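You operate a simulated robot arm through the tools that you are given. There is no shell and no other tool.

You run a simulated two-armed robot. Do the job below in one go: nothing can be reset, and whatever is moved stays where it is left.

TASK
Pick up the binder marked "AIR" from the shelf five of the fixture rack with one hand, pass it to the other hand and put it on the top of the station one control box.

The check looks at the end state, three seconds after you hand in, the way a careful person would. Anything else that was tipped, shoved, dropped, spilled or broken makes it a failure.

THE ROBOT
Two 7-joint arms with two-finger grippers on one trunk, on a base that moves. Base frame: it is fixed to the floor where the robot stands at the start and does not move with it; the origin is under the middle of the robot, x ahead of it, y to its left, z up. Units: m, rad, N and s.
The left shoulder is at the start at [0.045, 0.158, 1.105], the right one opposite. Each reaches about 0.868 m from its shoulder. Places, roughly: top of the station one control box [-2, -1.4, 1.6]. Payload 2.45 kg a hand.
Tool frame (each hand has its own): the origin (TCP) lies between the finger pads and is the grasp point; the fingertips stand 0.026 m ahead of it; z points along the fingers, y is the line along which they close. The gripper opens to 0.096 m; its body begins 0.069 m behind the TCP.
Orientation is told as [roll, pitch, yaw] about the base's x, y, z axes, in that order, counted from this pose: with the fingers straight down and closing along the base's y, the tool's x points along the base's -x, its y along +y and its z along -z.

THE INTERFACE
- The arms move only by the tool drive_tool. It takes "left_commands", "right_commands" or both (then of equal length, played together; a hand with none holds still); each is a list of rows, each a list of 7 numbers: the shift along the base's x, y, z in m, then the turn, a rotation vector about the base's x, y, z in rad, then the finger opening in m, from 0 to 0.096. In form: [[tx, ty, tz, wx, wy, wz, grip], ...]. A call has 1 to 20 rows; each row shifts and turns the commanded pose from where the row before left it. A row lasts 0.2 s, in which the tool goes at most 0.05 m and 0.15 rad; a call with a longer step from one row to the next is refused whole, and so is a gripper value outside its range. A pose out of reach is approached as far as the arm can. The call stops where the force on the tool passes 40 N (or 10 N more than at its start, if that is more) or the arm is blocked; 0.2 s more then pass. The fingers move at their own pace (about 0.1199 m/s each) and stop on an object; they squeeze with about 40 N. The grip force told is the motor's: it shows also when the fingers shut on nothing. Time passes only in rows, and 0.2 s behind the last, so rows that do not move let the fingers close. It gives the time, the measured TCP pose, the force on the tool (base axes), the opening and the grip force at its end, in the units of the frame above (readings bear some noise), with the torque about the TCP (base axes, N m) and any sound that the robot's microphone picked up.
- Cameras (640 x 400 px; columns grow to the right, rows downward): "scene" is now at [0.1282, -0.0564, 1.6289]; the picture's right is [-0.55, -0.83, -0.00], its down [-0.27, 0.18, -0.95] and it looks along [0.79, -0.52, -0.32] (base axes); focal length 214 px, centre (320, 200). "left" rides on the left gripper at [0.082, -0.003, -0.098] in its tool frame; the picture's right is [0.04, 1.00, 0.00], its down [-0.73, 0.03, -0.68] and it looks along [-0.68, 0.03, 0.73] (tool axes); focal length 256 px, centre (320, 200). "right" rides on the right gripper at [0.082, 0.003, -0.098] in its tool frame; the picture's right is [-0.04, 1.00, 0.00], its down [-0.73, -0.03, -0.68] and it looks along [-0.68, -0.03, 0.73] (tool axes); focal length 256 px, centre (320, 200). There is no depth. A picture from a camera that has moved, and an enlarged one, comes with that camera's place and axes in the base frame and with its lens.
- get_image(camera): a new picture of that camera. It takes no simulated time.
- move_column(by): moves the trunk up (or, below 0, down) by that many m; the arms and the scene camera ride with it, the base frame stays. It gives what a move gives, with no picture.
- roll_base(legs): drives the robot by 1 to 6 legs, each [ahead, left, turn to the left] in m, m and rad, along the robot's own axes; the way and the turn of a leg run together, so that a leg with both is an arc; at most 1.5 m and 3.142 rad a leg. The arms and the cameras ride along, it lands a little off, and it stops where it bumps. It gives what a move gives.
- pan_tilt(pan, tilt): turns the head with the scene camera to pan (to the left, within 2.094 rad either way) and tilt (down, from -0.506 to 1.204), counted from straight ahead of the robot (the tilt from the chest, where the trunk bows). It gives what a move gives.
- zoom(camera, box): a new picture of the part [left, top, right, bottom] of that camera's present view, enlarged. It takes no simulated time.
- finish_job(): hands the job in; it is judged then, once.

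Places have to be worked out from the pictures, the camera data and where the tool is seen. Open the grippers and draw the arms clear of the work before you hand the job in, unless the task says otherwise.

The tools are called after "Request:" as a command line: name --argument value ..., lists and objects as JSON in quotes. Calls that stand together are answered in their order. drive_tool: Moves the arms, as the interface text tells. Its arguments: {"type":"object","properties":{"left_commands":{"type":"array","items":{"type":"array","items":{"type":"number"}}},"right_commands":{"type":"array","items":{"type":"array","items":{"type":"number"}}}},"required":[]} The other tools are called the same way: move_column (by) moves the trunk up or down; roll_base (legs) drives the base; pan_tilt (pan, tilt) turns the head that bears the scene camera; get_image (camera) takes a picture; zoom (camera, box) takes an enlarged picture of a part of a camera's view; finish_job () hands the job in.

At the start:

```text
time_s: 0.0
left_tcp_pos: [0.3797, -0.0509, 0.9979]
left_tool_rot: [0.001, 0.001, 0.0]
left_contact_force: [0.6, -0.4, -0.1]
left_wrist_torque: [-0.01, 0.02, -0.04]
left_width: 0.096
left_grip_force: 0.0
right_tcp_pos: [0.3962, -0.3819, 0.9977]
right_tool_rot: [0.003, 0.001, 0.0]
right_contact_force: [0.7, 0.2, 0.1]
right_wrist_torque: [-0.03, 0.04, 0.02]
right_width: 0.096
right_grip_force: 0.2
trunk travel left (down, up): [-0.275, 0.292]
robot x, y, heading: [-0.0004, 0.0023, -0.0]
head pan, tilt (commanded): [-0.585, 0.321]
```

scene: 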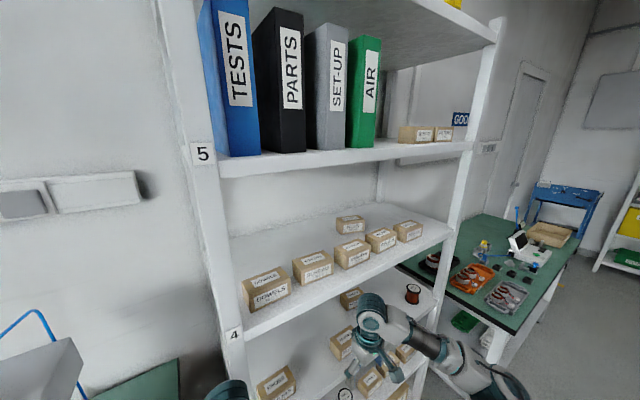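
right: 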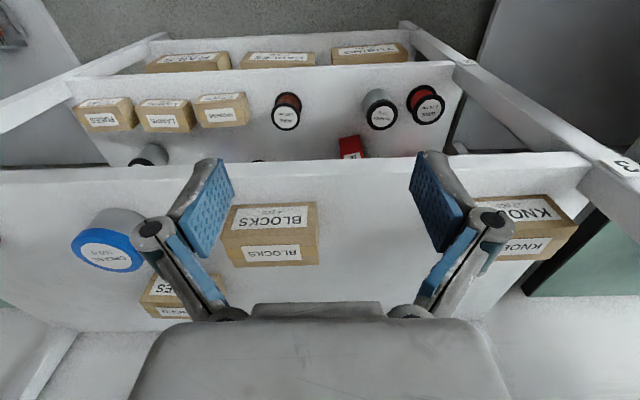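
left: 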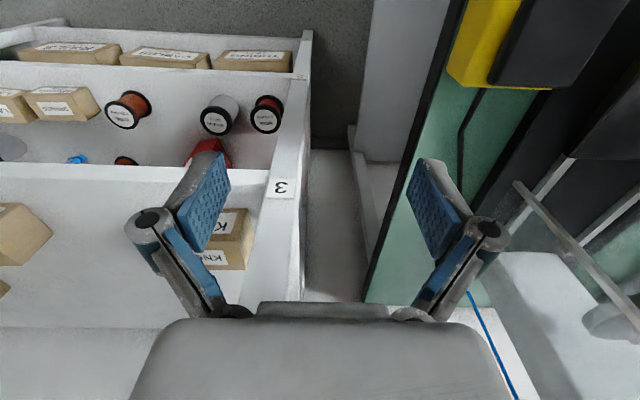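

I'll start by getting a closer look at the AIR binder on shelf five in the scene camera.

Request:
zoom --camera "scene" --box '[180, 0, 500, 200]'

Request:
get_image --camera "scene"

```text
2.00 times, centred on (340, 100) of scene
camera zoom: at [0.1282, -0.0564, 1.6289], right [-0.55, -0.83, 0.0], down [-0.27, 0.18, -0.95], along [0.79, -0.52, -0.32], focal length 429 px, centre (280, 400)
```

zoom: 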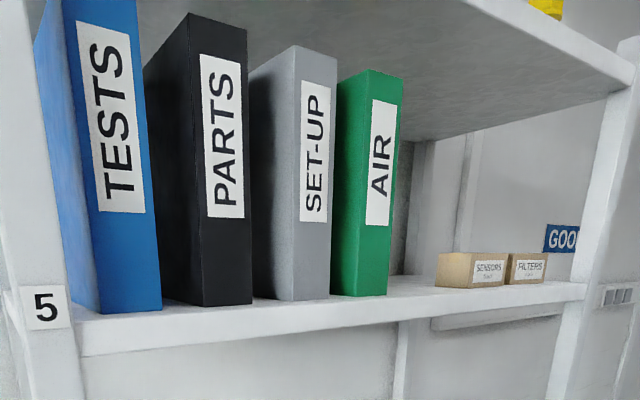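

```text
taken
camera scene: at [0.1282, -0.0564, 1.6289], right [-0.55, -0.83, 0.0], down [-0.27, 0.18, -0.95], along [0.79, -0.52, -0.32], focal length 214 px, centre (320, 200)
```

scene: 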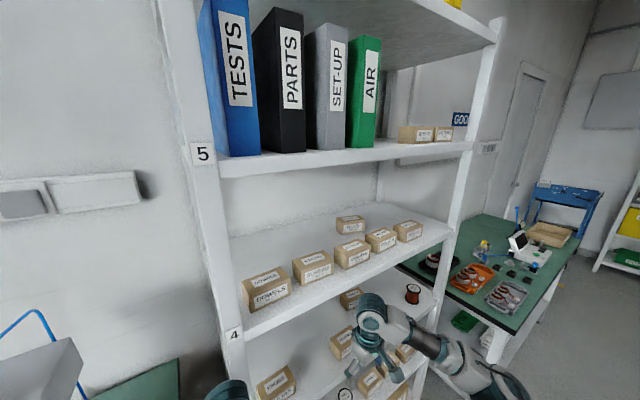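

The rack front looks parallel to the base y axis at roughly x≈0.5. Before moving I'll look around: the rack straight on, then the surroundings and where the control box is.

Request:
pan_tilt --pan -0.6 --tilt 0.0

Request:
get_image --camera "scene"

Request:
pan_tilt --pan -2.09 --tilt 0.3

Request:
get_image --camera "scene"

Request:
pan_tilt --pan 2.09 --tilt 0.3

Request:
get_image --camera "scene"

Request:
pan_tilt --pan 0.8 --tilt 0.4

Request:
get_image --camera "scene"

```text
time_s: 0.8
left_tcp_pos: [0.3763, -0.0495, 0.9989]
left_tool_rot: [-0.001, -0.002, 0.0]
left_contact_force: [0.1, -0.1, 0.1]
left_wrist_torque: [0.02, 0.05, 0.01]
left_width: 0.0959
left_grip_force: 0.1
right_tcp_pos: [0.3932, -0.38, 0.9999]
right_tool_rot: [0.0, -0.002, 0.0]
right_contact_force: [0.4, 1.1, 0.1]
right_wrist_torque: [0.02, 0.0, -0.01]
right_width: 0.0958
right_grip_force: 0.1
trunk travel left (down, up): [-0.275, 0.292]
robot x, y, heading: [-0.0002, -0.0002, 0.004]
head pan, tilt (commanded): [-0.6, 0.0]
```

```text
taken
camera scene: at [0.1246, -0.0558, 1.6585], right [-0.56, -0.83, 0.0], down [0.0, 0.0, -1.0], along [0.83, -0.56, -0.01], focal length 214 px, centre (320, 200)
```

scene: 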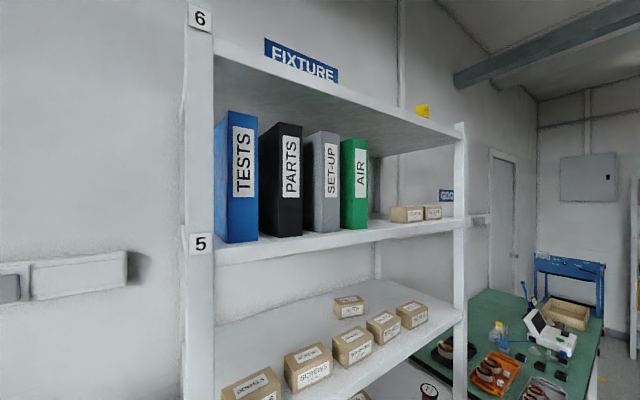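

```text
time_s: 2.4
left_tcp_pos: [0.3765, -0.0496, 0.9989]
left_tool_rot: [0.001, -0.002, 0.0]
left_contact_force: [-1.0, -0.2, -0.2]
left_wrist_torque: [-0.01, 0.0, -0.01]
left_width: 0.0957
left_grip_force: 0.2
right_tcp_pos: [0.3935, -0.381, 1.0002]
right_tool_rot: [0.001, -0.003, 0.0]
right_contact_force: [0.8, -0.4, -0.6]
right_wrist_torque: [0.03, -0.01, 0.01]
right_width: 0.096
right_grip_force: 0.1
trunk travel left (down, up): [-0.275, 0.292]
robot x, y, heading: [-0.0018, -0.0005, 0.001]
head pan, tilt (commanded): [-2.089, 0.3]
```

```text
taken
camera scene: at [0.0041, -0.086, 1.6312], right [-0.87, 0.49, 0.0], down [0.14, 0.26, -0.96], along [-0.47, -0.83, -0.3], focal length 214 px, centre (320, 200)
```

scene: 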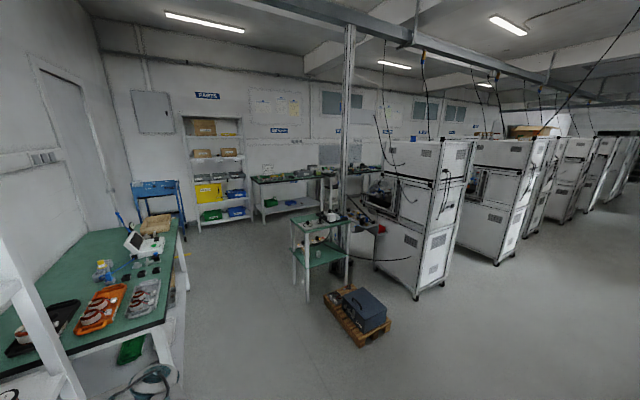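

```text
time_s: 5.8
left_tcp_pos: [0.3766, -0.0496, 1.0002]
left_tool_rot: [0.0, 0.0, -0.002]
left_contact_force: [0.5, -0.5, 0.1]
left_wrist_torque: [0.01, 0.0, -0.01]
left_width: 0.096
left_grip_force: 0.1
right_tcp_pos: [0.3933, -0.3816, 0.9998]
right_tool_rot: [0.0, 0.0, 0.0]
right_contact_force: [-0.3, 0.7, 0.3]
right_wrist_torque: [-0.01, 0.01, -0.04]
right_width: 0.096
right_grip_force: 0.1
trunk travel left (down, up): [-0.275, 0.292]
robot x, y, heading: [-0.0004, -0.0028, -0.001]
head pan, tilt (commanded): [2.089, 0.3]
```

```text
taken
camera scene: at [0.004, 0.0764, 1.6316], right [0.87, 0.5, 0.0], down [0.14, -0.25, -0.96], along [-0.47, 0.83, -0.29], focal length 214 px, centre (320, 200)
```

scene: 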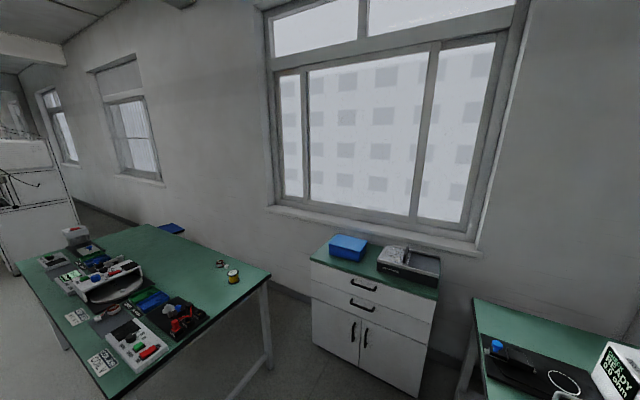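

```text
time_s: 7.2
left_tcp_pos: [0.3766, -0.0484, 1.0003]
left_tool_rot: [0.0, 0.0, 0.0]
left_contact_force: [1.1, 0.0, 0.2]
left_wrist_torque: [0.02, 0.02, 0.0]
left_width: 0.0959
left_grip_force: 0.1
right_tcp_pos: [0.3932, -0.3807, 1.0008]
right_tool_rot: [-0.001, -0.001, -0.001]
right_contact_force: [0.4, -0.1, 0.7]
right_wrist_torque: [-0.01, -0.01, -0.03]
right_width: 0.0961
right_grip_force: 0.0
trunk travel left (down, up): [-0.275, 0.292]
robot x, y, heading: [-0.0035, 0.0009, 0.002]
head pan, tilt (commanded): [0.799, 0.4]
```

```text
taken
camera scene: at [0.1148, 0.0617, 1.6219], right [0.72, -0.7, 0.0], down [-0.27, -0.28, -0.92], along [0.64, 0.66, -0.39], focal length 214 px, centre (320, 200)
```

scene: 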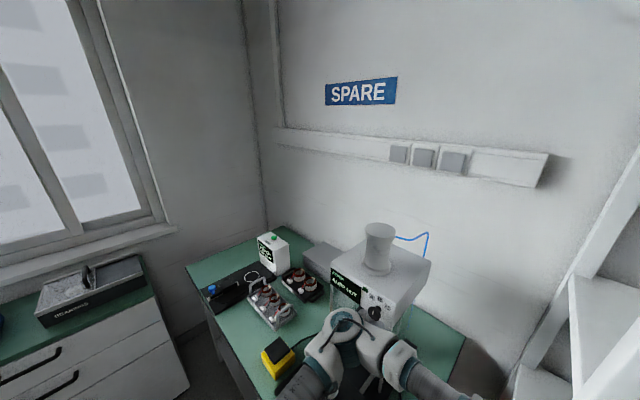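

The first white cabinet at right in the rear view projects to about the given [-2,-1.4,1.6]. I'll zoom in there to identify the control box and check the rest of the rear.

Request:
pan_tilt --pan -2.09 --tilt 0.15

Request:
zoom --camera "scene" --box '[340, 80, 580, 230]'

Request:
get_image --camera "scene"

```text
time_s: 9.8
left_tcp_pos: [0.378, -0.05, 1.0008]
left_tool_rot: [0.001, -0.002, 0.0]
left_contact_force: [0.2, 0.6, -0.4]
left_wrist_torque: [-0.01, 0.01, 0.02]
left_width: 0.096
left_grip_force: 0.0
right_tcp_pos: [0.3934, -0.3804, 1.0004]
right_tool_rot: [-0.001, -0.002, -0.001]
right_contact_force: [-1.3, 0.3, -0.3]
right_wrist_torque: [0.04, 0.0, -0.01]
right_width: 0.0961
right_grip_force: 0.1
trunk travel left (down, up): [-0.275, 0.292]
robot x, y, heading: [0.0042, -0.0009, -0.002]
head pan, tilt (commanded): [-2.089, 0.15]
```

```text
2.67 times, centred on (460, 155) of scene
camera zoom: at [0.0044, -0.0855, 1.6452], right [-0.87, 0.5, 0.0], down [0.07, 0.13, -0.99], along [-0.49, -0.86, -0.15], focal length 572 px, centre (-53, 320)
```

zoom: 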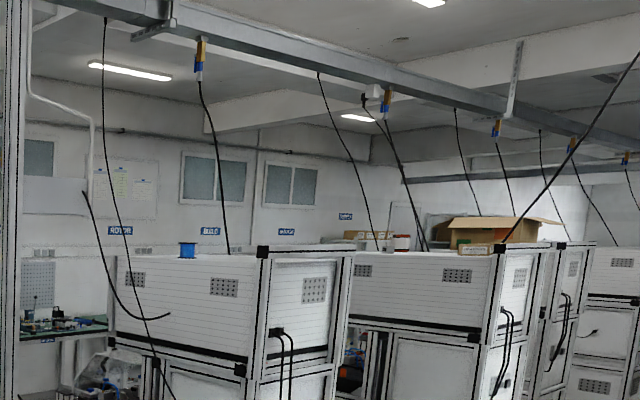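

```text
taken
camera scene: at [0.0044, -0.0855, 1.6452], right [-0.87, 0.5, 0.0], down [0.07, 0.13, -0.99], along [-0.49, -0.86, -0.15], focal length 214 px, centre (320, 200)
```

scene: 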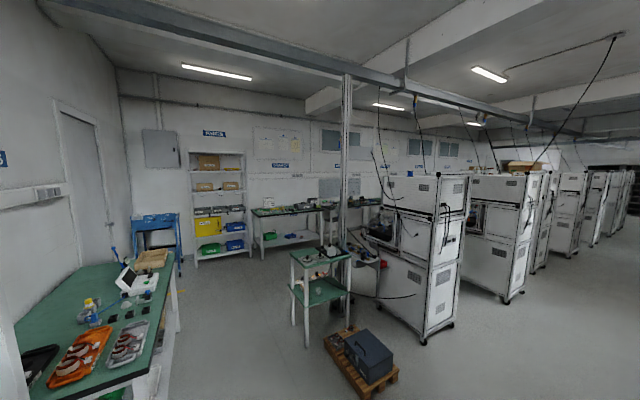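

The station one control box top carries a blue spool and a hanging cable nearby. For the pick, I'll back off from the rack 0.25 m and shift right 0.35 m (free floor seen there) to face the AIR binder and see the gaps squarely.

Request:
roll_base --legs '[[-0.25, 0, 0], [0, -0.35, 0]]'

Request:
move_column --by 0.12

Request:
pan_tilt --pan 0.0 --tilt 0.1

Request:
get_image --camera "scene"

```text
time_s: 13.5
left_tcp_pos: [0.1279, -0.385, 1.0014]
left_tool_rot: [-0.01, -0.001, 0.002]
left_contact_force: [-0.3, 0.0, -0.2]
left_wrist_torque: [-0.07, 0.02, 0.02]
left_width: 0.0959
left_grip_force: 0.1
right_tcp_pos: [0.1463, -0.7159, 1.0046]
right_tool_rot: [-0.012, -0.004, 0.005]
right_contact_force: [0.7, 0.6, -0.8]
right_wrist_torque: [-0.08, 0.02, -0.02]
right_width: 0.0961
right_grip_force: 0.0
trunk travel left (down, up): [-0.275, 0.292]
robot x, y, heading: [-0.2492, -0.3499, 0.003]
head pan, tilt (commanded): [-2.089, 0.15]
```

```text
time_s: 15.0
left_tcp_pos: [0.1265, -0.3891, 1.1215]
left_tool_rot: [-0.006, -0.002, 0.004]
left_contact_force: [0.3, 0.2, -0.3]
left_wrist_torque: [-0.03, 0.03, 0.0]
left_width: 0.096
left_grip_force: 0.1
right_tcp_pos: [0.1435, -0.7195, 1.1226]
right_tool_rot: [-0.007, -0.004, 0.01]
right_contact_force: [0.5, 0.3, -0.2]
right_wrist_torque: [-0.04, 0.03, -0.01]
right_width: 0.0959
right_grip_force: 0.0
trunk travel left (down, up): [-0.395, 0.172]
robot x, y, heading: [-0.2485, -0.348, 0.008]
head pan, tilt (commanded): [-2.089, 0.15]
```

```text
time_s: 17.0
left_tcp_pos: [0.1258, -0.3859, 1.1213]
left_tool_rot: [-0.007, -0.004, 0.004]
left_contact_force: [0.2, 0.4, -0.3]
left_wrist_torque: [-0.01, 0.01, 0.06]
left_width: 0.0959
left_grip_force: 0.1
right_tcp_pos: [0.144, -0.7166, 1.1249]
right_tool_rot: [-0.007, -0.009, 0.007]
right_contact_force: [0.1, 0.5, 0.2]
right_wrist_torque: [-0.1, 0.05, 0.0]
right_width: 0.0961
right_grip_force: 0.1
trunk travel left (down, up): [-0.395, 0.172]
robot x, y, heading: [-0.2509, -0.3399, 0.003]
head pan, tilt (commanded): [0.0, 0.099]
```

```text
taken
camera scene: at [-0.156, -0.3382, 1.7702], right [0.0, -1.0, 0.0], down [-0.1, 0.0, -0.99], along [0.99, 0.0, -0.1], focal length 214 px, centre (320, 200)
```

scene: 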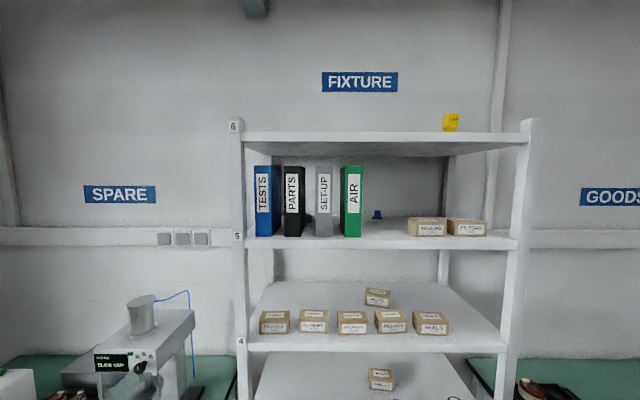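

Now I face the rack squarely; zooming in on the binders to see the gaps.

Request:
zoom --camera "scene" --box '[230, 150, 390, 250]'

Request:
zoom --camera "scene" --box '[300, 155, 380, 245]'

```text
4.00 times, centred on (310, 200) of scene
camera zoom: at [-0.156, -0.3382, 1.7702], right [0.0, -1.0, 0.0], down [-0.1, 0.0, -0.99], along [0.99, 0.0, -0.1], focal length 858 px, centre (360, 200)
```

zoom: 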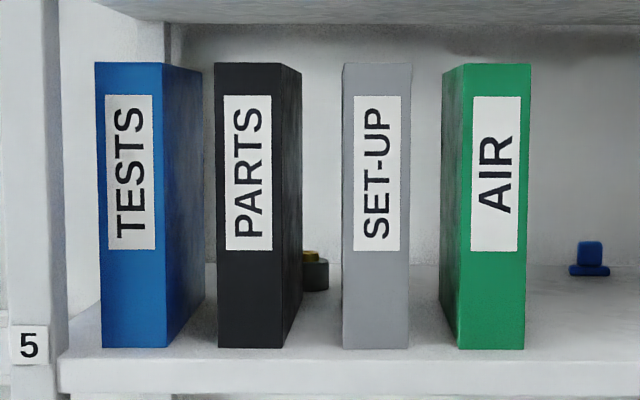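

```text
4.44 times, centred on (340, 200) of scene
camera zoom: at [-0.156, -0.3382, 1.7702], right [0.0, -1.0, 0.0], down [-0.1, 0.0, -0.99], along [0.99, 0.0, -0.1], focal length 953 px, centre (231, 200)
```

zoom: 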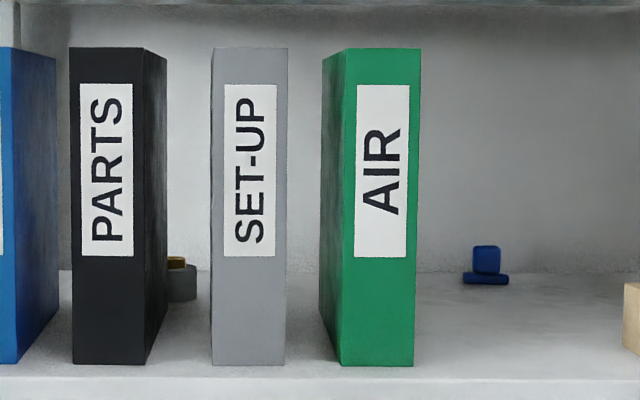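

The geometry agrees between the two views: AIR spine face at x≈0.507, y from −0.416 to −0.468 (≈0.052 thick), bottom z≈1.586, top ≈1.808, with about 0.039 m gap to SET-UP. I'll raise the trunk and then pitch the right hand so its fingers point forward at about mid-binder height, while still well in front of the rack.

Request:
move_column --by 0.17

Request:
drive_tool --right_commands '[[0.005, 0.018, 0.034, 0, -0.131, 0, 0.096], [0.005, 0.018, 0.034, 0, -0.131, 0, 0.096], [0.005, 0.018, 0.034, 0, -0.131, 0, 0.096], [0.005, 0.018, 0.034, 0, -0.131, 0, 0.096], [0.005, 0.018, 0.034, 0, -0.131, 0, 0.096], [0.005, 0.018, 0.034, 0, -0.131, 0, 0.096]]'

Request:
get_image --camera "scene"

```text
time_s: 18.9
left_tcp_pos: [0.1259, -0.3885, 1.2906]
left_tool_rot: [-0.007, -0.003, 0.005]
left_contact_force: [0.3, -0.6, 0.3]
left_wrist_torque: [-0.01, 0.01, 0.02]
left_width: 0.096
left_grip_force: 0.0
right_tcp_pos: [0.1448, -0.719, 1.2933]
right_tool_rot: [-0.005, -0.004, 0.007]
right_contact_force: [1.0, -0.7, -0.1]
right_wrist_torque: [-0.03, 0.04, -0.02]
right_width: 0.0962
right_grip_force: 0.1
trunk travel left (down, up): [-0.565, 0.002]
robot x, y, heading: [-0.249, -0.3461, 0.003]
head pan, tilt (commanded): [0.0, 0.099]
```

```text
time_s: 20.3
left_tcp_pos: [0.1263, -0.4007, 1.2908]
left_tool_rot: [0.004, -0.005, 0.005]
left_contact_force: [0.4, -0.8, 0.0]
left_wrist_torque: [0.02, 0.01, 0.0]
left_width: 0.0958
left_grip_force: 0.0
right_tcp_pos: [0.1755, -0.6244, 1.4925]
right_tool_rot: [-0.001, -0.793, 0.002]
right_contact_force: [0.4, 0.2, -0.2]
right_wrist_torque: [-0.01, -0.01, 0.02]
right_width: 0.0962
right_grip_force: 0.0
trunk travel left (down, up): [-0.565, 0.002]
robot x, y, heading: [-0.2485, -0.3484, 0.002]
head pan, tilt (commanded): [0.0, 0.099]
```

```text
taken
camera scene: at [-0.1694, -0.3553, 1.9399], right [0.0, -1.0, 0.0], down [-0.1, 0.0, -0.99], along [0.99, 0.0, -0.1], focal length 214 px, centre (320, 200)
```

scene: 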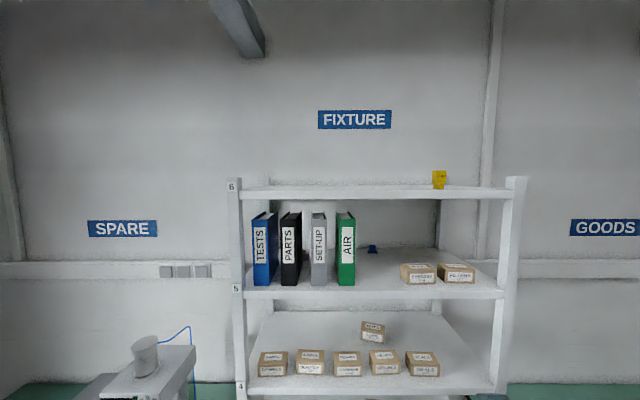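

Pitching goes well with readings following the commands. I continue to fingers-forward at z≈1.70.

Request:
drive_tool --right_commands '[[0.005, 0.025, 0.0345, 0, -0.1297, 0, 0.096], [0.005, 0.025, 0.0345, 0, -0.1297, 0, 0.096], [0.005, 0.025, 0.0345, 0, -0.1297, 0, 0.096], [0.005, 0.025, 0.0345, 0, -0.1297, 0, 0.096], [0.005, 0.025, 0.0345, 0, -0.1297, 0, 0.096], [0.005, 0.025, 0.0345, 0, -0.1297, 0, 0.096], [0, 0, 0, 0, 0, 0, 0.096]]'

Request:
pan_tilt --pan -0.1 --tilt 0.35

Request:
get_image --camera "scene"

Request:
get_image --camera "right"

```text
time_s: 21.9
left_tcp_pos: [0.1257, -0.3914, 1.2923]
left_tool_rot: [-0.003, -0.005, 0.006]
left_contact_force: [0.5, -0.1, 0.2]
left_wrist_torque: [0.02, 0.0, 0.01]
left_width: 0.0963
left_grip_force: 0.1
right_tcp_pos: [0.2032, -0.4619, 1.7044]
right_tool_rot: [-1.788, -1.563, 1.788]
right_contact_force: [-0.5, 0.4, 0.3]
right_wrist_torque: [0.03, 0.01, -0.02]
right_width: 0.0959
right_grip_force: 0.0
trunk travel left (down, up): [-0.565, 0.002]
robot x, y, heading: [-0.2472, -0.3464, 0.004]
head pan, tilt (commanded): [0.0, 0.099]
```

```text
time_s: 22.6
left_tcp_pos: [0.1253, -0.397, 1.2909]
left_tool_rot: [0.0, -0.007, 0.004]
left_contact_force: [-1.5, 0.5, -0.1]
left_wrist_torque: [0.01, 0.03, 0.02]
left_width: 0.0961
left_grip_force: 0.1
right_tcp_pos: [0.2025, -0.4691, 1.7024]
right_tool_rot: [-1.394, -1.567, 1.395]
right_contact_force: [0.7, -0.4, 0.7]
right_wrist_torque: [0.03, -0.01, 0.0]
right_width: 0.0959
right_grip_force: 0.1
trunk travel left (down, up): [-0.565, 0.002]
robot x, y, heading: [-0.2491, -0.3483, 0.005]
head pan, tilt (commanded): [-0.099, 0.351]
```

```text
taken
camera scene: at [-0.168, -0.362, 1.9165], right [-0.1, -1.0, 0.0], down [-0.34, 0.04, -0.94], along [0.93, -0.09, -0.35], focal length 214 px, centre (320, 200)
```

scene: 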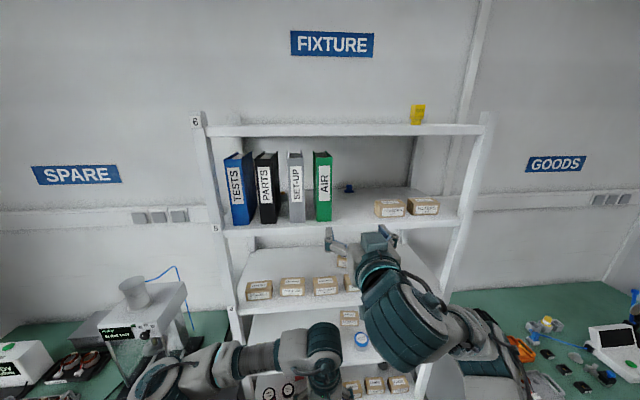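

```text
taken
camera right: at [0.104, -0.4664, 1.6221], right [0.0, 1.0, 0.04], down [-0.68, -0.03, 0.73], along [0.73, -0.02, 0.68], focal length 256 px, centre (320, 200)
```

right: 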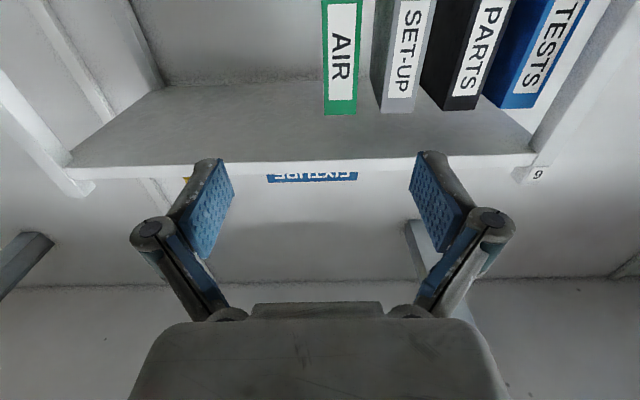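

The right hand now points forward at z≈1.70; in its (inverted) view AIR sits ~0.025 m to the left of the finger line, so its centre is y≈−0.441. I roll ahead 0.15 m, then check alignment again before reaching in.

Request:
roll_base --legs '[[0.15, 0.0, 0]]'

Request:
drive_tool --right_commands '[[0.0, 0.012, 0.0, 0, 0, 0, 0.08], [0.0, 0.012, 0, 0, 0, 0, 0.08], [0, 0, 0, 0, 0, 0, 0.08]]'

Request:
get_image --camera "right"

Request:
get_image --camera "scene"

```text
time_s: 24.0
left_tcp_pos: [0.2732, -0.392, 1.293]
left_tool_rot: [-0.002, -0.009, 0.005]
left_contact_force: [-0.4, -0.3, 0.6]
left_wrist_torque: [-0.03, 0.03, 0.0]
left_width: 0.096
left_grip_force: 0.0
right_tcp_pos: [0.348, -0.464, 1.7054]
right_tool_rot: [-2.054, -1.564, 2.055]
right_contact_force: [-0.3, 0.2, 0.3]
right_wrist_torque: [0.02, 0.03, -0.07]
right_width: 0.0961
right_grip_force: 0.2
trunk travel left (down, up): [-0.565, 0.002]
robot x, y, heading: [-0.0994, -0.3451, 0.003]
head pan, tilt (commanded): [-0.099, 0.351]
```

```text
time_s: 24.8
left_tcp_pos: [0.2736, -0.3925, 1.2918]
left_tool_rot: [-0.001, -0.007, 0.004]
left_contact_force: [0.6, 0.4, -0.4]
left_wrist_torque: [-0.02, 0.0, -0.01]
left_width: 0.096
left_grip_force: 0.0
right_tcp_pos: [0.3503, -0.4394, 1.7047]
right_tool_rot: [-1.922, -1.563, 1.925]
right_contact_force: [0.1, 0.3, -1.1]
right_wrist_torque: [0.01, 0.06, 0.01]
right_width: 0.08
right_grip_force: 0.1
trunk travel left (down, up): [-0.565, 0.002]
robot x, y, heading: [-0.0991, -0.3463, 0.002]
head pan, tilt (commanded): [-0.099, 0.351]
```

```text
taken
camera right: at [0.2506, -0.4362, 1.6247], right [0.0, 1.0, 0.03], down [-0.68, -0.02, 0.73], along [0.73, -0.02, 0.68], focal length 256 px, centre (320, 200)
```

right: 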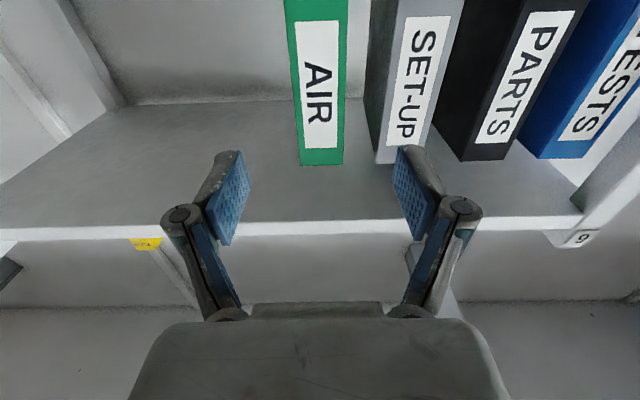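

```text
taken
camera scene: at [-0.0185, -0.3524, 1.9165], right [-0.1, -1.0, 0.0], down [-0.35, 0.03, -0.94], along [0.93, -0.09, -0.35], focal length 214 px, centre (320, 200)
```

scene: 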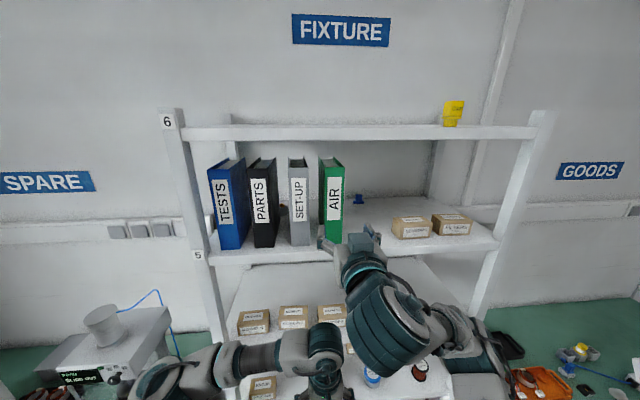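

The fingers are aligned with AIR (binder centre y≈−0.439, TCP −0.439). I narrow the opening to 0.068 so the knuckles clear SET-UP, bias slightly right, and advance to just before the spine for another check.

Request:
drive_tool --right_commands '[[0.03, -0.001, 0.0, 0, 0, 0, 0.068], [0.03, -0.001, 0, 0, 0, 0, 0.068], [0.03, 0, 0, 0, 0, 0, 0.068], [0.02, 0, 0, 0, 0, 0, 0.068], [0, 0, 0, 0, 0, 0, 0.068]]'

Request:
get_image --camera "right"

Request:
zoom --camera "scene" --box '[200, 120, 440, 270]'

```text
time_s: 26.0
left_tcp_pos: [0.2747, -0.394, 1.2926]
left_tool_rot: [-0.001, -0.006, 0.006]
left_contact_force: [-0.2, 0.8, -0.6]
left_wrist_torque: [-0.03, 0.01, 0.0]
left_width: 0.0959
left_grip_force: 0.0
right_tcp_pos: [0.4587, -0.4431, 1.7059]
right_tool_rot: [-1.953, -1.566, 1.953]
right_contact_force: [0.5, -0.1, -0.2]
right_wrist_torque: [0.0, 0.0, 0.02]
right_width: 0.0677
right_grip_force: 0.1
trunk travel left (down, up): [-0.565, 0.002]
robot x, y, heading: [-0.1004, -0.3451, 0.003]
head pan, tilt (commanded): [-0.099, 0.351]
```

```text
taken
camera right: at [0.3609, -0.4403, 1.6253], right [0.0, 1.0, 0.03], down [-0.68, -0.03, 0.73], along [0.73, -0.02, 0.68], focal length 256 px, centre (320, 200)
```

right: 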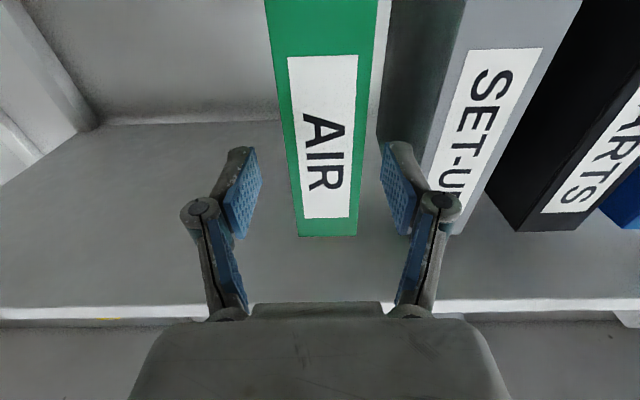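

```text
2.67 times, centred on (320, 195) of scene
camera zoom: at [-0.0172, -0.3548, 1.9165], right [-0.1, -1.0, 0.0], down [-0.35, 0.03, -0.94], along [0.93, -0.09, -0.35], focal length 572 px, centre (320, 213)
```

zoom: 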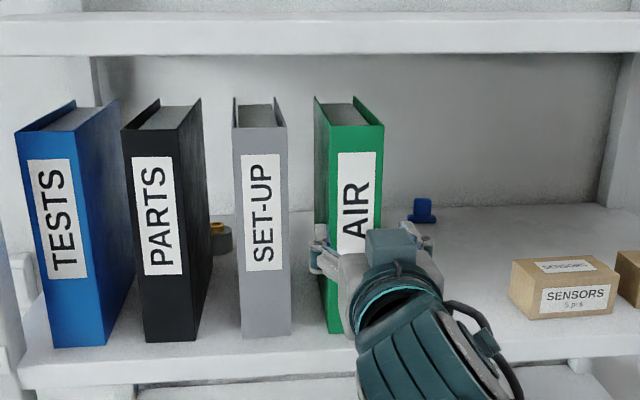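

AIR centre y≈−0.4395 and the fingers straddle it with clearance on both sides (SET-UP is clear of the left finger). I advance 0.09 m so TCP is ~0.042 m past the spine.

Request:
drive_tool --right_commands '[[0.025, 0.001, 0.0, 0, 0, 0, 0.068], [0.025, 0, 0, 0, 0, 0, 0.068], [0.025, 0, 0, 0, 0, 0, 0.068], [0.015, 0, 0, 0, 0, 0, 0.068], [0, 0, 0, 0, 0, 0, 0.068]]'

Request:
get_image --camera "right"

Request:
zoom --camera "scene" --box '[200, 120, 440, 270]'

```text
time_s: 27.2
left_tcp_pos: [0.2753, -0.3957, 1.2931]
left_tool_rot: [0.0, -0.007, 0.005]
left_contact_force: [0.5, -0.5, 0.2]
left_wrist_torque: [0.0, 0.0, 0.01]
left_width: 0.0957
left_grip_force: 0.1
right_tcp_pos: [0.5477, -0.4437, 1.7053]
right_tool_rot: [-1.998, -1.565, 1.998]
right_contact_force: [-0.6, -0.1, 0.8]
right_wrist_torque: [-0.02, 0.01, 0.01]
right_width: 0.068
right_grip_force: 0.1
trunk travel left (down, up): [-0.565, 0.002]
robot x, y, heading: [-0.0983, -0.347, 0.002]
head pan, tilt (commanded): [-0.099, 0.351]
```

```text
taken
camera right: at [0.4511, -0.4409, 1.6245], right [0.0, 1.0, 0.04], down [-0.68, -0.03, 0.73], along [0.73, -0.02, 0.68], focal length 256 px, centre (320, 200)
```

right: 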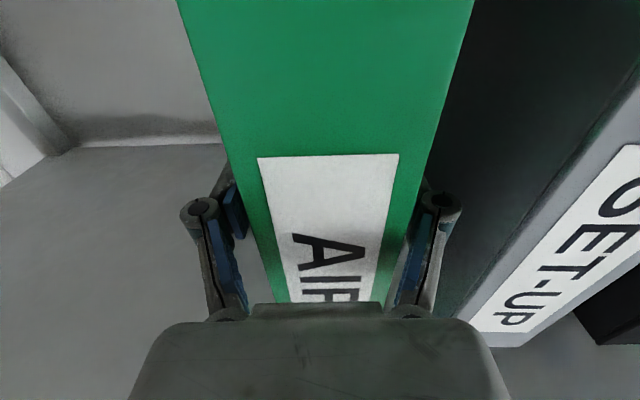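

```text
2.67 times, centred on (320, 195) of scene
camera zoom: at [-0.0164, -0.3567, 1.9164], right [-0.1, -1.0, 0.0], down [-0.35, 0.03, -0.94], along [0.93, -0.09, -0.35], focal length 572 px, centre (320, 213)
```

zoom: 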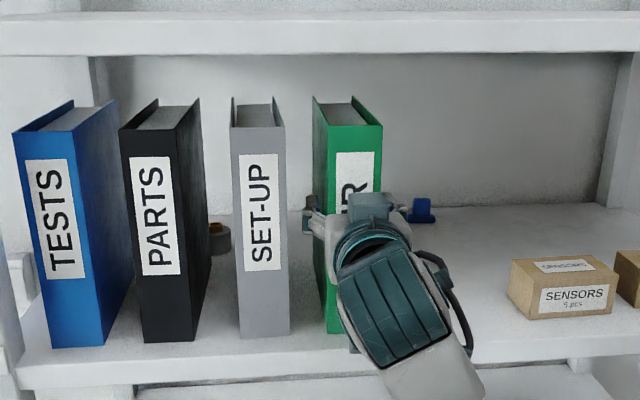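

Fingers are around the binder with no contact. I zoom in the hand camera to centre the grip before closing.

Request:
zoom --camera "right" --box '[160, 130, 480, 330]'

```text
2.00 times, centred on (320, 230) of right
camera zoom: at [0.4511, -0.4409, 1.6245], right [0.0, 1.0, 0.04], down [-0.68, -0.03, 0.73], along [0.73, -0.02, 0.68], focal length 512 px, centre (320, 140)
```

zoom: 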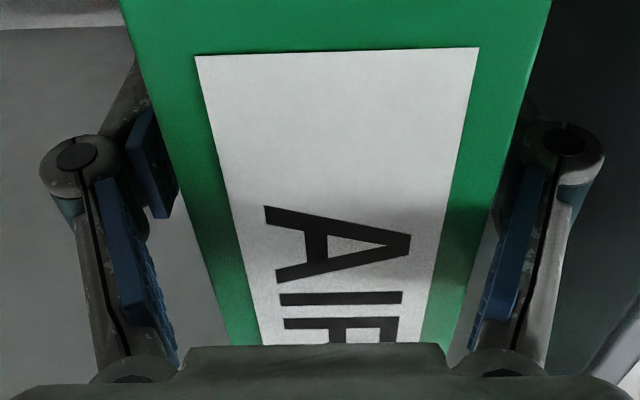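

The binder centre is ~3 mm toward +y from the tool line, so I shift by that and close the fingers.

Request:
drive_tool --right_commands '[[0, 0.003, 0, 0, 0, 0, 0.068], [0, 0, 0, 0, 0, 0, 0.06], [0, 0, 0, 0, 0, 0, 0.05], [0, 0, 0, 0, 0, 0, 0.04], [0, 0, 0, 0, 0, 0, 0.03], [0, 0, 0, 0, 0, 0, 0.03], [0, 0, 0, 0, 0, 0, 0.03]]'

Request:
zoom --camera "scene" --box '[200, 120, 440, 270]'

```text
time_s: 28.8
left_tcp_pos: [0.2744, -0.3952, 1.2921]
left_tool_rot: [0.001, -0.006, 0.004]
left_contact_force: [1.0, 0.3, 0.0]
left_wrist_torque: [0.02, 0.03, -0.03]
left_width: 0.096
left_grip_force: 0.1
right_tcp_pos: [0.5506, -0.4408, 1.7051]
right_tool_rot: [-1.953, -1.566, 1.952]
right_contact_force: [-0.2, 0.3, 0.3]
right_wrist_torque: [0.2, -0.07, 0.11]
right_width: 0.0518
right_grip_force: 40.0
trunk travel left (down, up): [-0.565, 0.002]
robot x, y, heading: [-0.0973, -0.3457, 0.004]
head pan, tilt (commanded): [-0.099, 0.351]
```

```text
2.67 times, centred on (320, 195) of scene
camera zoom: at [-0.0165, -0.3564, 1.9164], right [-0.1, -1.0, 0.0], down [-0.35, 0.03, -0.94], along [0.93, -0.09, -0.35], focal length 572 px, centre (320, 213)
```

zoom: 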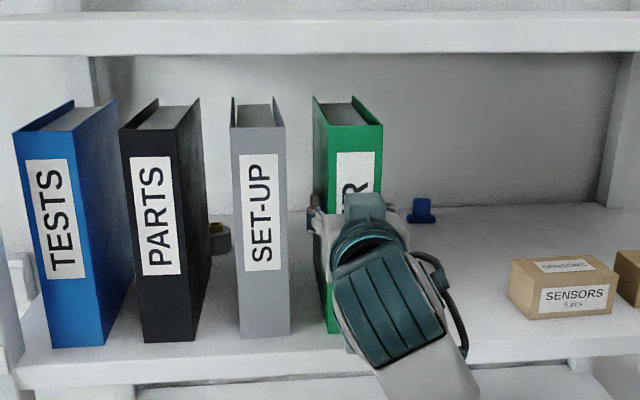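

Gripped at 0.0518 m width with 40 N. I lift 15 mm slowly and check the weight and whether the binder stays level.

Request:
drive_tool --right_commands '[[0, 0, 0.004, 0, 0, 0, 0.03], [0, 0, 0.004, 0, 0, 0, 0.03], [0, 0, 0.004, 0, 0, 0, 0.03], [0, 0, 0.004, 0, 0, 0, 0.03], [0, 0, 0.004, 0, 0, 0, 0.03], [0, 0, 0, 0, 0, 0, 0.03]]'

Request:
zoom --camera "scene" --box '[200, 120, 440, 270]'

Request:
get_image --camera "right"

```text
time_s: 30.2
left_tcp_pos: [0.2729, -0.3954, 1.2922]
left_tool_rot: [-0.001, -0.006, 0.004]
left_contact_force: [-0.5, 0.2, -0.3]
left_wrist_torque: [0.0, -0.04, -0.02]
left_width: 0.0958
left_grip_force: 0.0
right_tcp_pos: [0.5497, -0.4422, 1.725]
right_tool_rot: [-1.908, -1.567, 1.907]
right_contact_force: [0.0, -0.1, -6.9]
right_wrist_torque: [0.0, 0.3, 0.0]
right_width: 0.0519
right_grip_force: 40.0
trunk travel left (down, up): [-0.565, 0.002]
robot x, y, heading: [-0.1007, -0.3492, 0.01]
head pan, tilt (commanded): [-0.099, 0.351]
```

```text
2.67 times, centred on (320, 195) of scene
camera zoom: at [-0.0151, -0.3575, 1.9163], right [-0.1, -1.0, 0.0], down [-0.35, 0.03, -0.94], along [0.93, -0.09, -0.35], focal length 572 px, centre (320, 213)
```

zoom: 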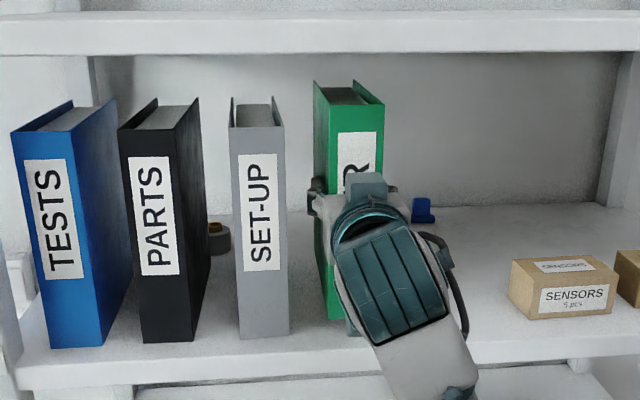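

```text
taken
camera right: at [0.4514, -0.4391, 1.6432], right [0.0, 1.0, 0.04], down [-0.68, -0.03, 0.73], along [0.73, -0.02, 0.68], focal length 256 px, centre (320, 200)
```

right: 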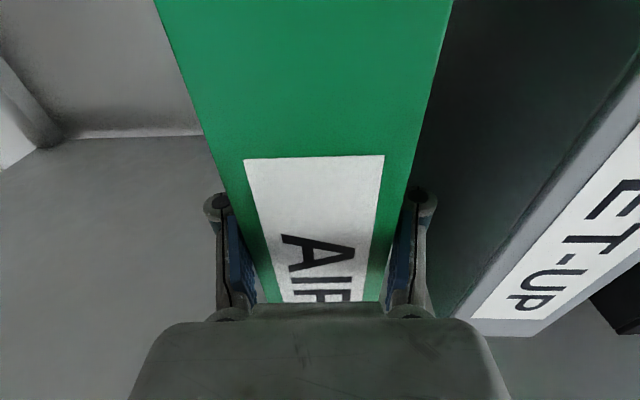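

The binder is held level: 6.9 N weight with its centre ~0.043 m ahead of the TCP, bottom 2 cm off the shelf. I pull it straight out along −x, first with the arm then with the base.

Request:
drive_tool --right_commands '[[-0.015, 0, 0, 0, 0, 0, 0.03], [-0.025, 0, 0, 0, 0, 0, 0.03], [-0.025, 0, 0, 0, 0, 0, 0.03], [-0.025, 0, 0, 0, 0, 0, 0.03], [-0.025, 0, 0, 0, 0, 0, 0.03], [-0.025, 0, 0, 0, 0, 0, 0.03], [-0.015, 0, 0, 0, 0, 0, 0.03], [0, 0, 0, 0, 0, 0, 0.03]]'

Request:
get_image --camera "scene"

```text
time_s: 32.0
left_tcp_pos: [0.2751, -0.3959, 1.2909]
left_tool_rot: [-0.001, -0.004, 0.006]
left_contact_force: [-0.8, 0.2, 0.7]
left_wrist_torque: [0.0, 0.01, -0.03]
left_width: 0.096
left_grip_force: 0.0
right_tcp_pos: [0.3979, -0.4415, 1.7216]
right_tool_rot: [-1.797, -1.57, 1.798]
right_contact_force: [0.3, -0.5, -7.0]
right_wrist_torque: [-0.01, 0.32, -0.03]
right_width: 0.0515
right_grip_force: 39.4
trunk travel left (down, up): [-0.565, 0.002]
robot x, y, heading: [-0.0969, -0.3468, -0.003]
head pan, tilt (commanded): [-0.099, 0.351]
```

```text
taken
camera scene: at [-0.0156, -0.3569, 1.9163], right [-0.1, -1.0, 0.0], down [-0.35, 0.03, -0.94], along [0.93, -0.09, -0.35], focal length 214 px, centre (320, 200)
```

scene: 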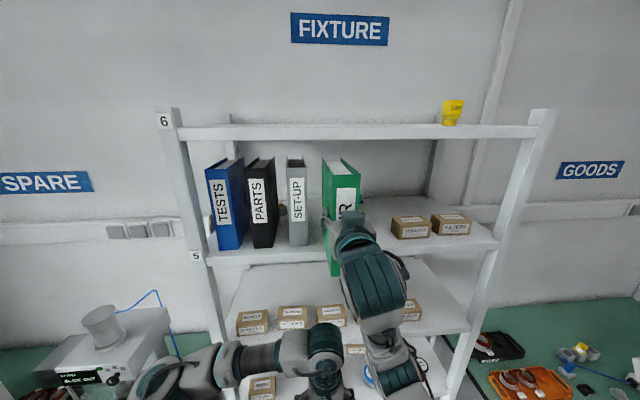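

The binder is mostly out and held steadily. Now I roll the base straight back 0.3 m to bring it fully clear of the rack.

Request:
roll_base --legs '[[-0.3, 0, 0]]'

Request:
pan_tilt --pan 0.0 --tilt 0.5

Request:
get_image --camera "scene"

```text
time_s: 34.1
left_tcp_pos: [-0.0168, -0.3961, 1.2911]
left_tool_rot: [0.0, -0.004, 0.001]
left_contact_force: [0.0, -0.4, -1.0]
left_wrist_torque: [0.01, -0.06, 0.01]
left_width: 0.0958
left_grip_force: 0.1
right_tcp_pos: [0.104, -0.4409, 1.721]
right_tool_rot: [-1.037, -1.567, 1.034]
right_contact_force: [0.4, 0.4, -7.1]
right_wrist_torque: [-0.03, 0.3, 0.02]
right_width: 0.0517
right_grip_force: 39.2
trunk travel left (down, up): [-0.565, 0.002]
robot x, y, heading: [-0.3895, -0.3455, 0.003]
head pan, tilt (commanded): [-0.099, 0.351]
```

```text
time_s: 34.8
left_tcp_pos: [-0.0243, -0.3964, 1.2923]
left_tool_rot: [0.0, -0.008, 0.005]
left_contact_force: [-0.7, 0.3, -0.9]
left_wrist_torque: [0.03, 0.03, 0.02]
left_width: 0.096
left_grip_force: 0.1
right_tcp_pos: [0.0968, -0.4434, 1.7238]
right_tool_rot: [-1.844, -1.568, 1.841]
right_contact_force: [0.2, 0.4, -6.2]
right_wrist_torque: [-0.02, 0.28, 0.01]
right_width: 0.0516
right_grip_force: 40.2
trunk travel left (down, up): [-0.565, 0.002]
robot x, y, heading: [-0.3968, -0.348, -0.0]
head pan, tilt (commanded): [0.0, 0.499]
```

```text
taken
camera scene: at [-0.3102, -0.349, 1.9025], right [0.0, -1.0, 0.0], down [-0.48, 0.0, -0.88], along [0.88, 0.0, -0.48], focal length 214 px, centre (320, 200)
```

scene: 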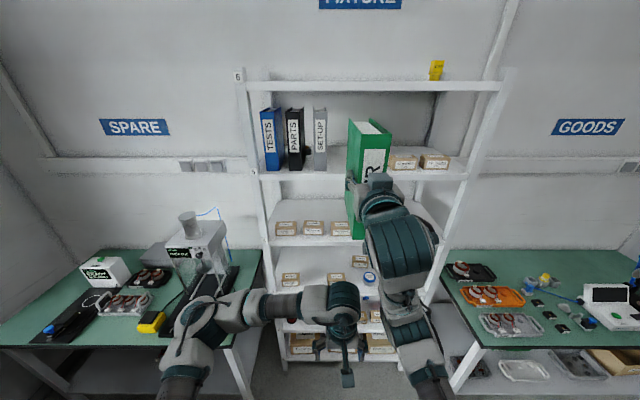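

The binder is well clear of the rack. For the handover, I first move the left arm out to the left (it's right under the right hand), and pitch its fingers forward the same way as the right.

Request:
drive_tool --left_commands '[[0, 0.04, 0, 0, 0, 0, 0.096], [0, 0.045, 0, 0, 0, 0, 0.096], [0, 0.045, 0, 0, 0, 0, 0.096], [0, 0.045, 0, 0, 0, 0, 0.096], [0, 0.045, 0, 0, 0, 0, 0.096], [0, 0.045, 0, 0, 0, 0, 0.096], [0, 0.04, 0, 0, 0, 0, 0.096], [0.003, 0, 0.019, 0, -0.1428, 0, 0.096], [0.003, 0, 0.019, 0, -0.1428, 0, 0.096], [0.003, 0, 0.019, 0, -0.1428, 0, 0.096], [0.003, 0, 0.019, 0, -0.1428, 0, 0.096], [0.003, 0, 0.019, 0, -0.1428, 0, 0.096], [0.003, 0, 0.019, 0, -0.1428, 0, 0.096]]'

Request:
get_image --camera "scene"

```text
time_s: 37.6
left_tcp_pos: [0.0003, -0.0882, 1.4147]
left_tool_rot: [-0.006, -0.868, 0.005]
left_contact_force: [-0.5, 0.5, -0.2]
left_wrist_torque: [-0.02, -0.02, -0.03]
left_width: 0.0962
left_grip_force: 0.1
left hand out of reach, approached as far as the arm can: row 13
right_tcp_pos: [0.0922, -0.4401, 1.7253]
right_tool_rot: [-2.171, -1.562, 2.17]
right_contact_force: [-0.3, 0.6, -6.4]
right_wrist_torque: [0.04, 0.3, 0.0]
right_width: 0.0517
right_grip_force: 40.4
trunk travel left (down, up): [-0.565, 0.002]
robot x, y, heading: [-0.3959, -0.3466, 0.004]
head pan, tilt (commanded): [0.0, 0.499]
```

```text
taken
camera scene: at [-0.3155, -0.3429, 1.9027], right [0.0, -1.0, 0.0], down [-0.48, 0.0, -0.88], along [0.88, 0.0, -0.48], focal length 214 px, centre (320, 200)
```

scene: 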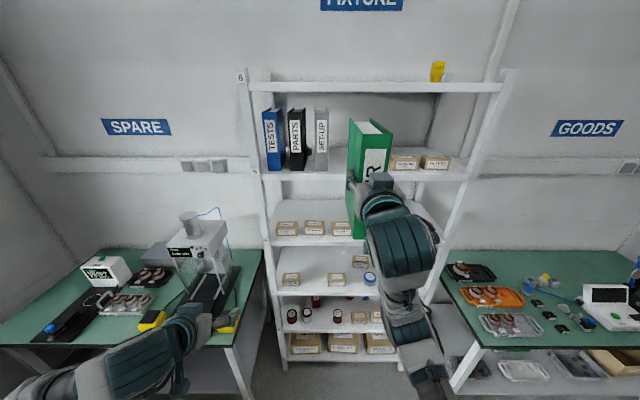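

The left wrist met a limit at pitch −0.87. I'll move that hand further forward and up before pitching on, as worked for the right.

Request:
drive_tool --left_commands '[[0.015, -0.01, 0.04, 0, 0, 0, 0.096], [0.015, -0.01, 0.04, 0, 0, 0, 0.096], [0.015, -0.01, 0.04, 0, 0, 0, 0.096], [0.01, -0.01, 0.035, 0, -0.1428, 0, 0.096], [0.01, -0.01, 0.035, 0, -0.1428, 0, 0.096], [0.0, 0, 0.03, 0, -0.1428, 0, 0.096], [0.0, 0, 0.02, 0, -0.1428, 0, 0.096], [0.0, 0, 0.02, 0, -0.1428, 0, 0.096], [0, 0, 0, 0, 0, 0, 0.096]]'

Request:
get_image --camera "scene"

```text
time_s: 39.6
left_tcp_pos: [0.0662, -0.1399, 1.6721]
left_tool_rot: [-2.886, -1.559, 2.885]
left_contact_force: [-0.2, -0.3, 0.2]
left_wrist_torque: [0.02, 0.01, 0.01]
left_width: 0.096
left_grip_force: 0.1
right_tcp_pos: [0.0942, -0.441, 1.724]
right_tool_rot: [-2.132, -1.566, 2.13]
right_contact_force: [-0.1, -0.5, -5.9]
right_wrist_torque: [0.0, 0.29, -0.02]
right_width: 0.0517
right_grip_force: 39.9
trunk travel left (down, up): [-0.565, 0.002]
robot x, y, heading: [-0.3989, -0.3476, 0.004]
head pan, tilt (commanded): [0.0, 0.499]
```

```text
taken
camera scene: at [-0.3142, -0.345, 1.9027], right [0.0, -1.0, 0.0], down [-0.48, 0.0, -0.88], along [0.88, 0.0, -0.48], focal length 214 px, centre (320, 200)
```

scene: 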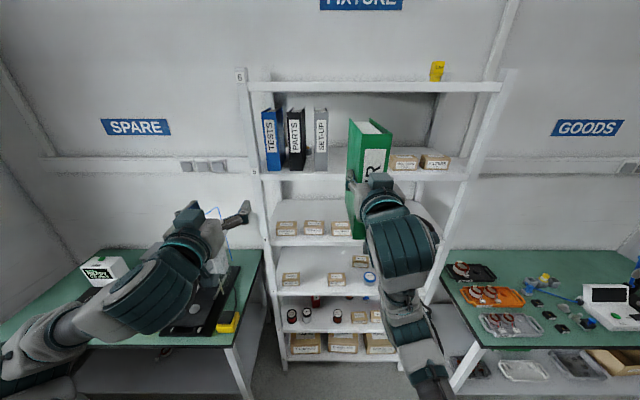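

Left fingers point forward now. I yaw the left hand −90° so its fingers point toward the right hand, watching for limits.

Request:
drive_tool --left_commands '[[0, 0, 0, 0, 0, -0.1428, 0.096], [0, 0, 0, 0, 0, -0.1428, 0.096], [0, 0, 0, 0, 0, -0.1428, 0.096], [0, 0, 0, 0, 0, -0.1428, 0.096], [0, 0, 0, 0, 0, -0.1428, 0.096], [0, 0, 0, 0, 0, -0.1428, 0.096], [0, 0, 0, 0, 0, -0.1428, 0.096], [0, 0, 0, 0, 0, -0.1428, 0.096], [0, 0, 0, 0, 0, -0.1428, 0.096], [0, 0, 0, 0, 0, -0.1428, 0.096], [0, 0, 0, 0, 0, -0.1428, 0.096], [0, 0, 0, 0, 0, 0, 0.096]]'

Request:
get_image --camera "scene"

Request:
get_image --camera "left"

```text
time_s: 42.2
left_tcp_pos: [0.0427, -0.1429, 1.6488]
left_tool_rot: [-1.275, -1.494, 0.215]
left_contact_force: [-0.1, -1.0, 0.9]
left_wrist_torque: [0.0, -0.02, 0.0]
left_width: 0.0963
left_grip_force: 0.0
left hand out of reach, approached as far as the arm can: row 7, 8, 9, 10, 11
right_tcp_pos: [0.0931, -0.4423, 1.7237]
right_tool_rot: [-2.347, -1.565, 2.347]
right_contact_force: [-0.8, 0.6, -6.1]
right_wrist_torque: [-0.01, 0.28, 0.03]
right_width: 0.0516
right_grip_force: 40.0
trunk travel left (down, up): [-0.565, 0.002]
robot x, y, heading: [-0.3955, -0.3476, -0.003]
head pan, tilt (commanded): [0.0, 0.499]
```

```text
taken
camera scene: at [-0.3141, -0.3478, 1.9027], right [0.0, -1.0, 0.0], down [-0.48, 0.0, -0.88], along [0.88, 0.0, -0.48], focal length 214 px, centre (320, 200)
```

scene: 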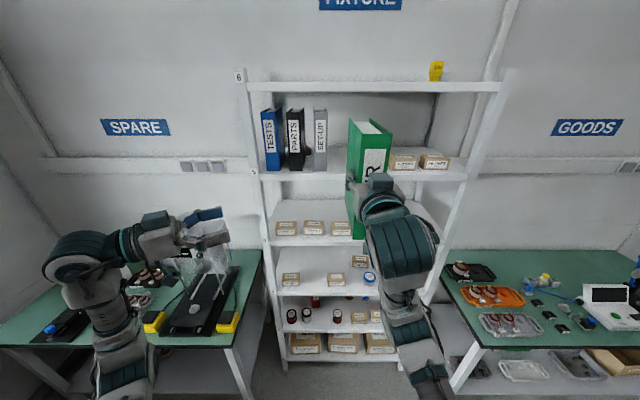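

```text
taken
camera left: at [-0.0143, -0.0593, 1.5708], right [0.87, 0.49, -0.11], down [-0.25, 0.62, 0.74], along [0.43, -0.62, 0.66], focal length 256 px, centre (320, 200)
```

left: 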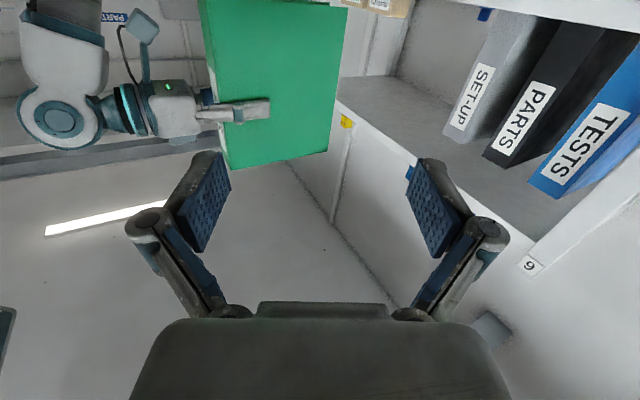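

The left wrist stops at about −60° yaw, so a face-to-face handover isn't feasible here. A better handover: the left hand takes the binder from above (fingers down, closing along y, its natural orientation). I unwind the left yaw partway and check how the commanded pose is tracked.

Request:
drive_tool --left_commands '[[0, 0, 0, 0, 0, 0.1428, 0.096], [0, 0, 0, 0, 0, 0.1428, 0.096], [0, 0, 0, 0, 0, 0.1428, 0.096], [0, 0, 0, 0, 0, 0.1428, 0.096], [0, 0, 0, 0, 0, 0.1428, 0.096], [0, 0, 0, 0, 0, 0, 0.096]]'

Request:
get_image --camera "left"

```text
time_s: 43.6
left_tcp_pos: [0.0447, -0.1424, 1.6479]
left_tool_rot: [-1.28, -1.496, 0.934]
left_contact_force: [-0.1, -1.1, 0.3]
left_wrist_torque: [-0.04, 0.03, 0.0]
left_width: 0.0959
left_grip_force: 0.1
right_tcp_pos: [0.0939, -0.4409, 1.7249]
right_tool_rot: [-2.173, -1.563, 2.167]
right_contact_force: [0.4, 0.0, -5.3]
right_wrist_torque: [-0.02, 0.31, 0.03]
right_width: 0.0517
right_grip_force: 40.0
trunk travel left (down, up): [-0.565, 0.002]
robot x, y, heading: [-0.3968, -0.3456, 0.003]
head pan, tilt (commanded): [0.0, 0.499]
```

```text
taken
camera left: at [-0.0542, -0.1156, 1.57], right [0.34, 0.94, -0.11], down [-0.6, 0.3, 0.74], along [0.73, -0.18, 0.66], focal length 256 px, centre (320, 200)
```

left: 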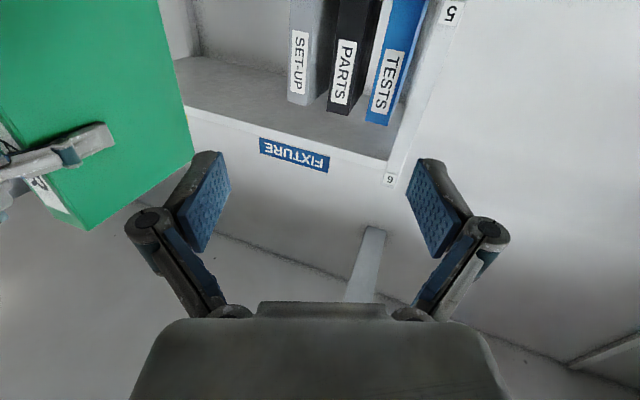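

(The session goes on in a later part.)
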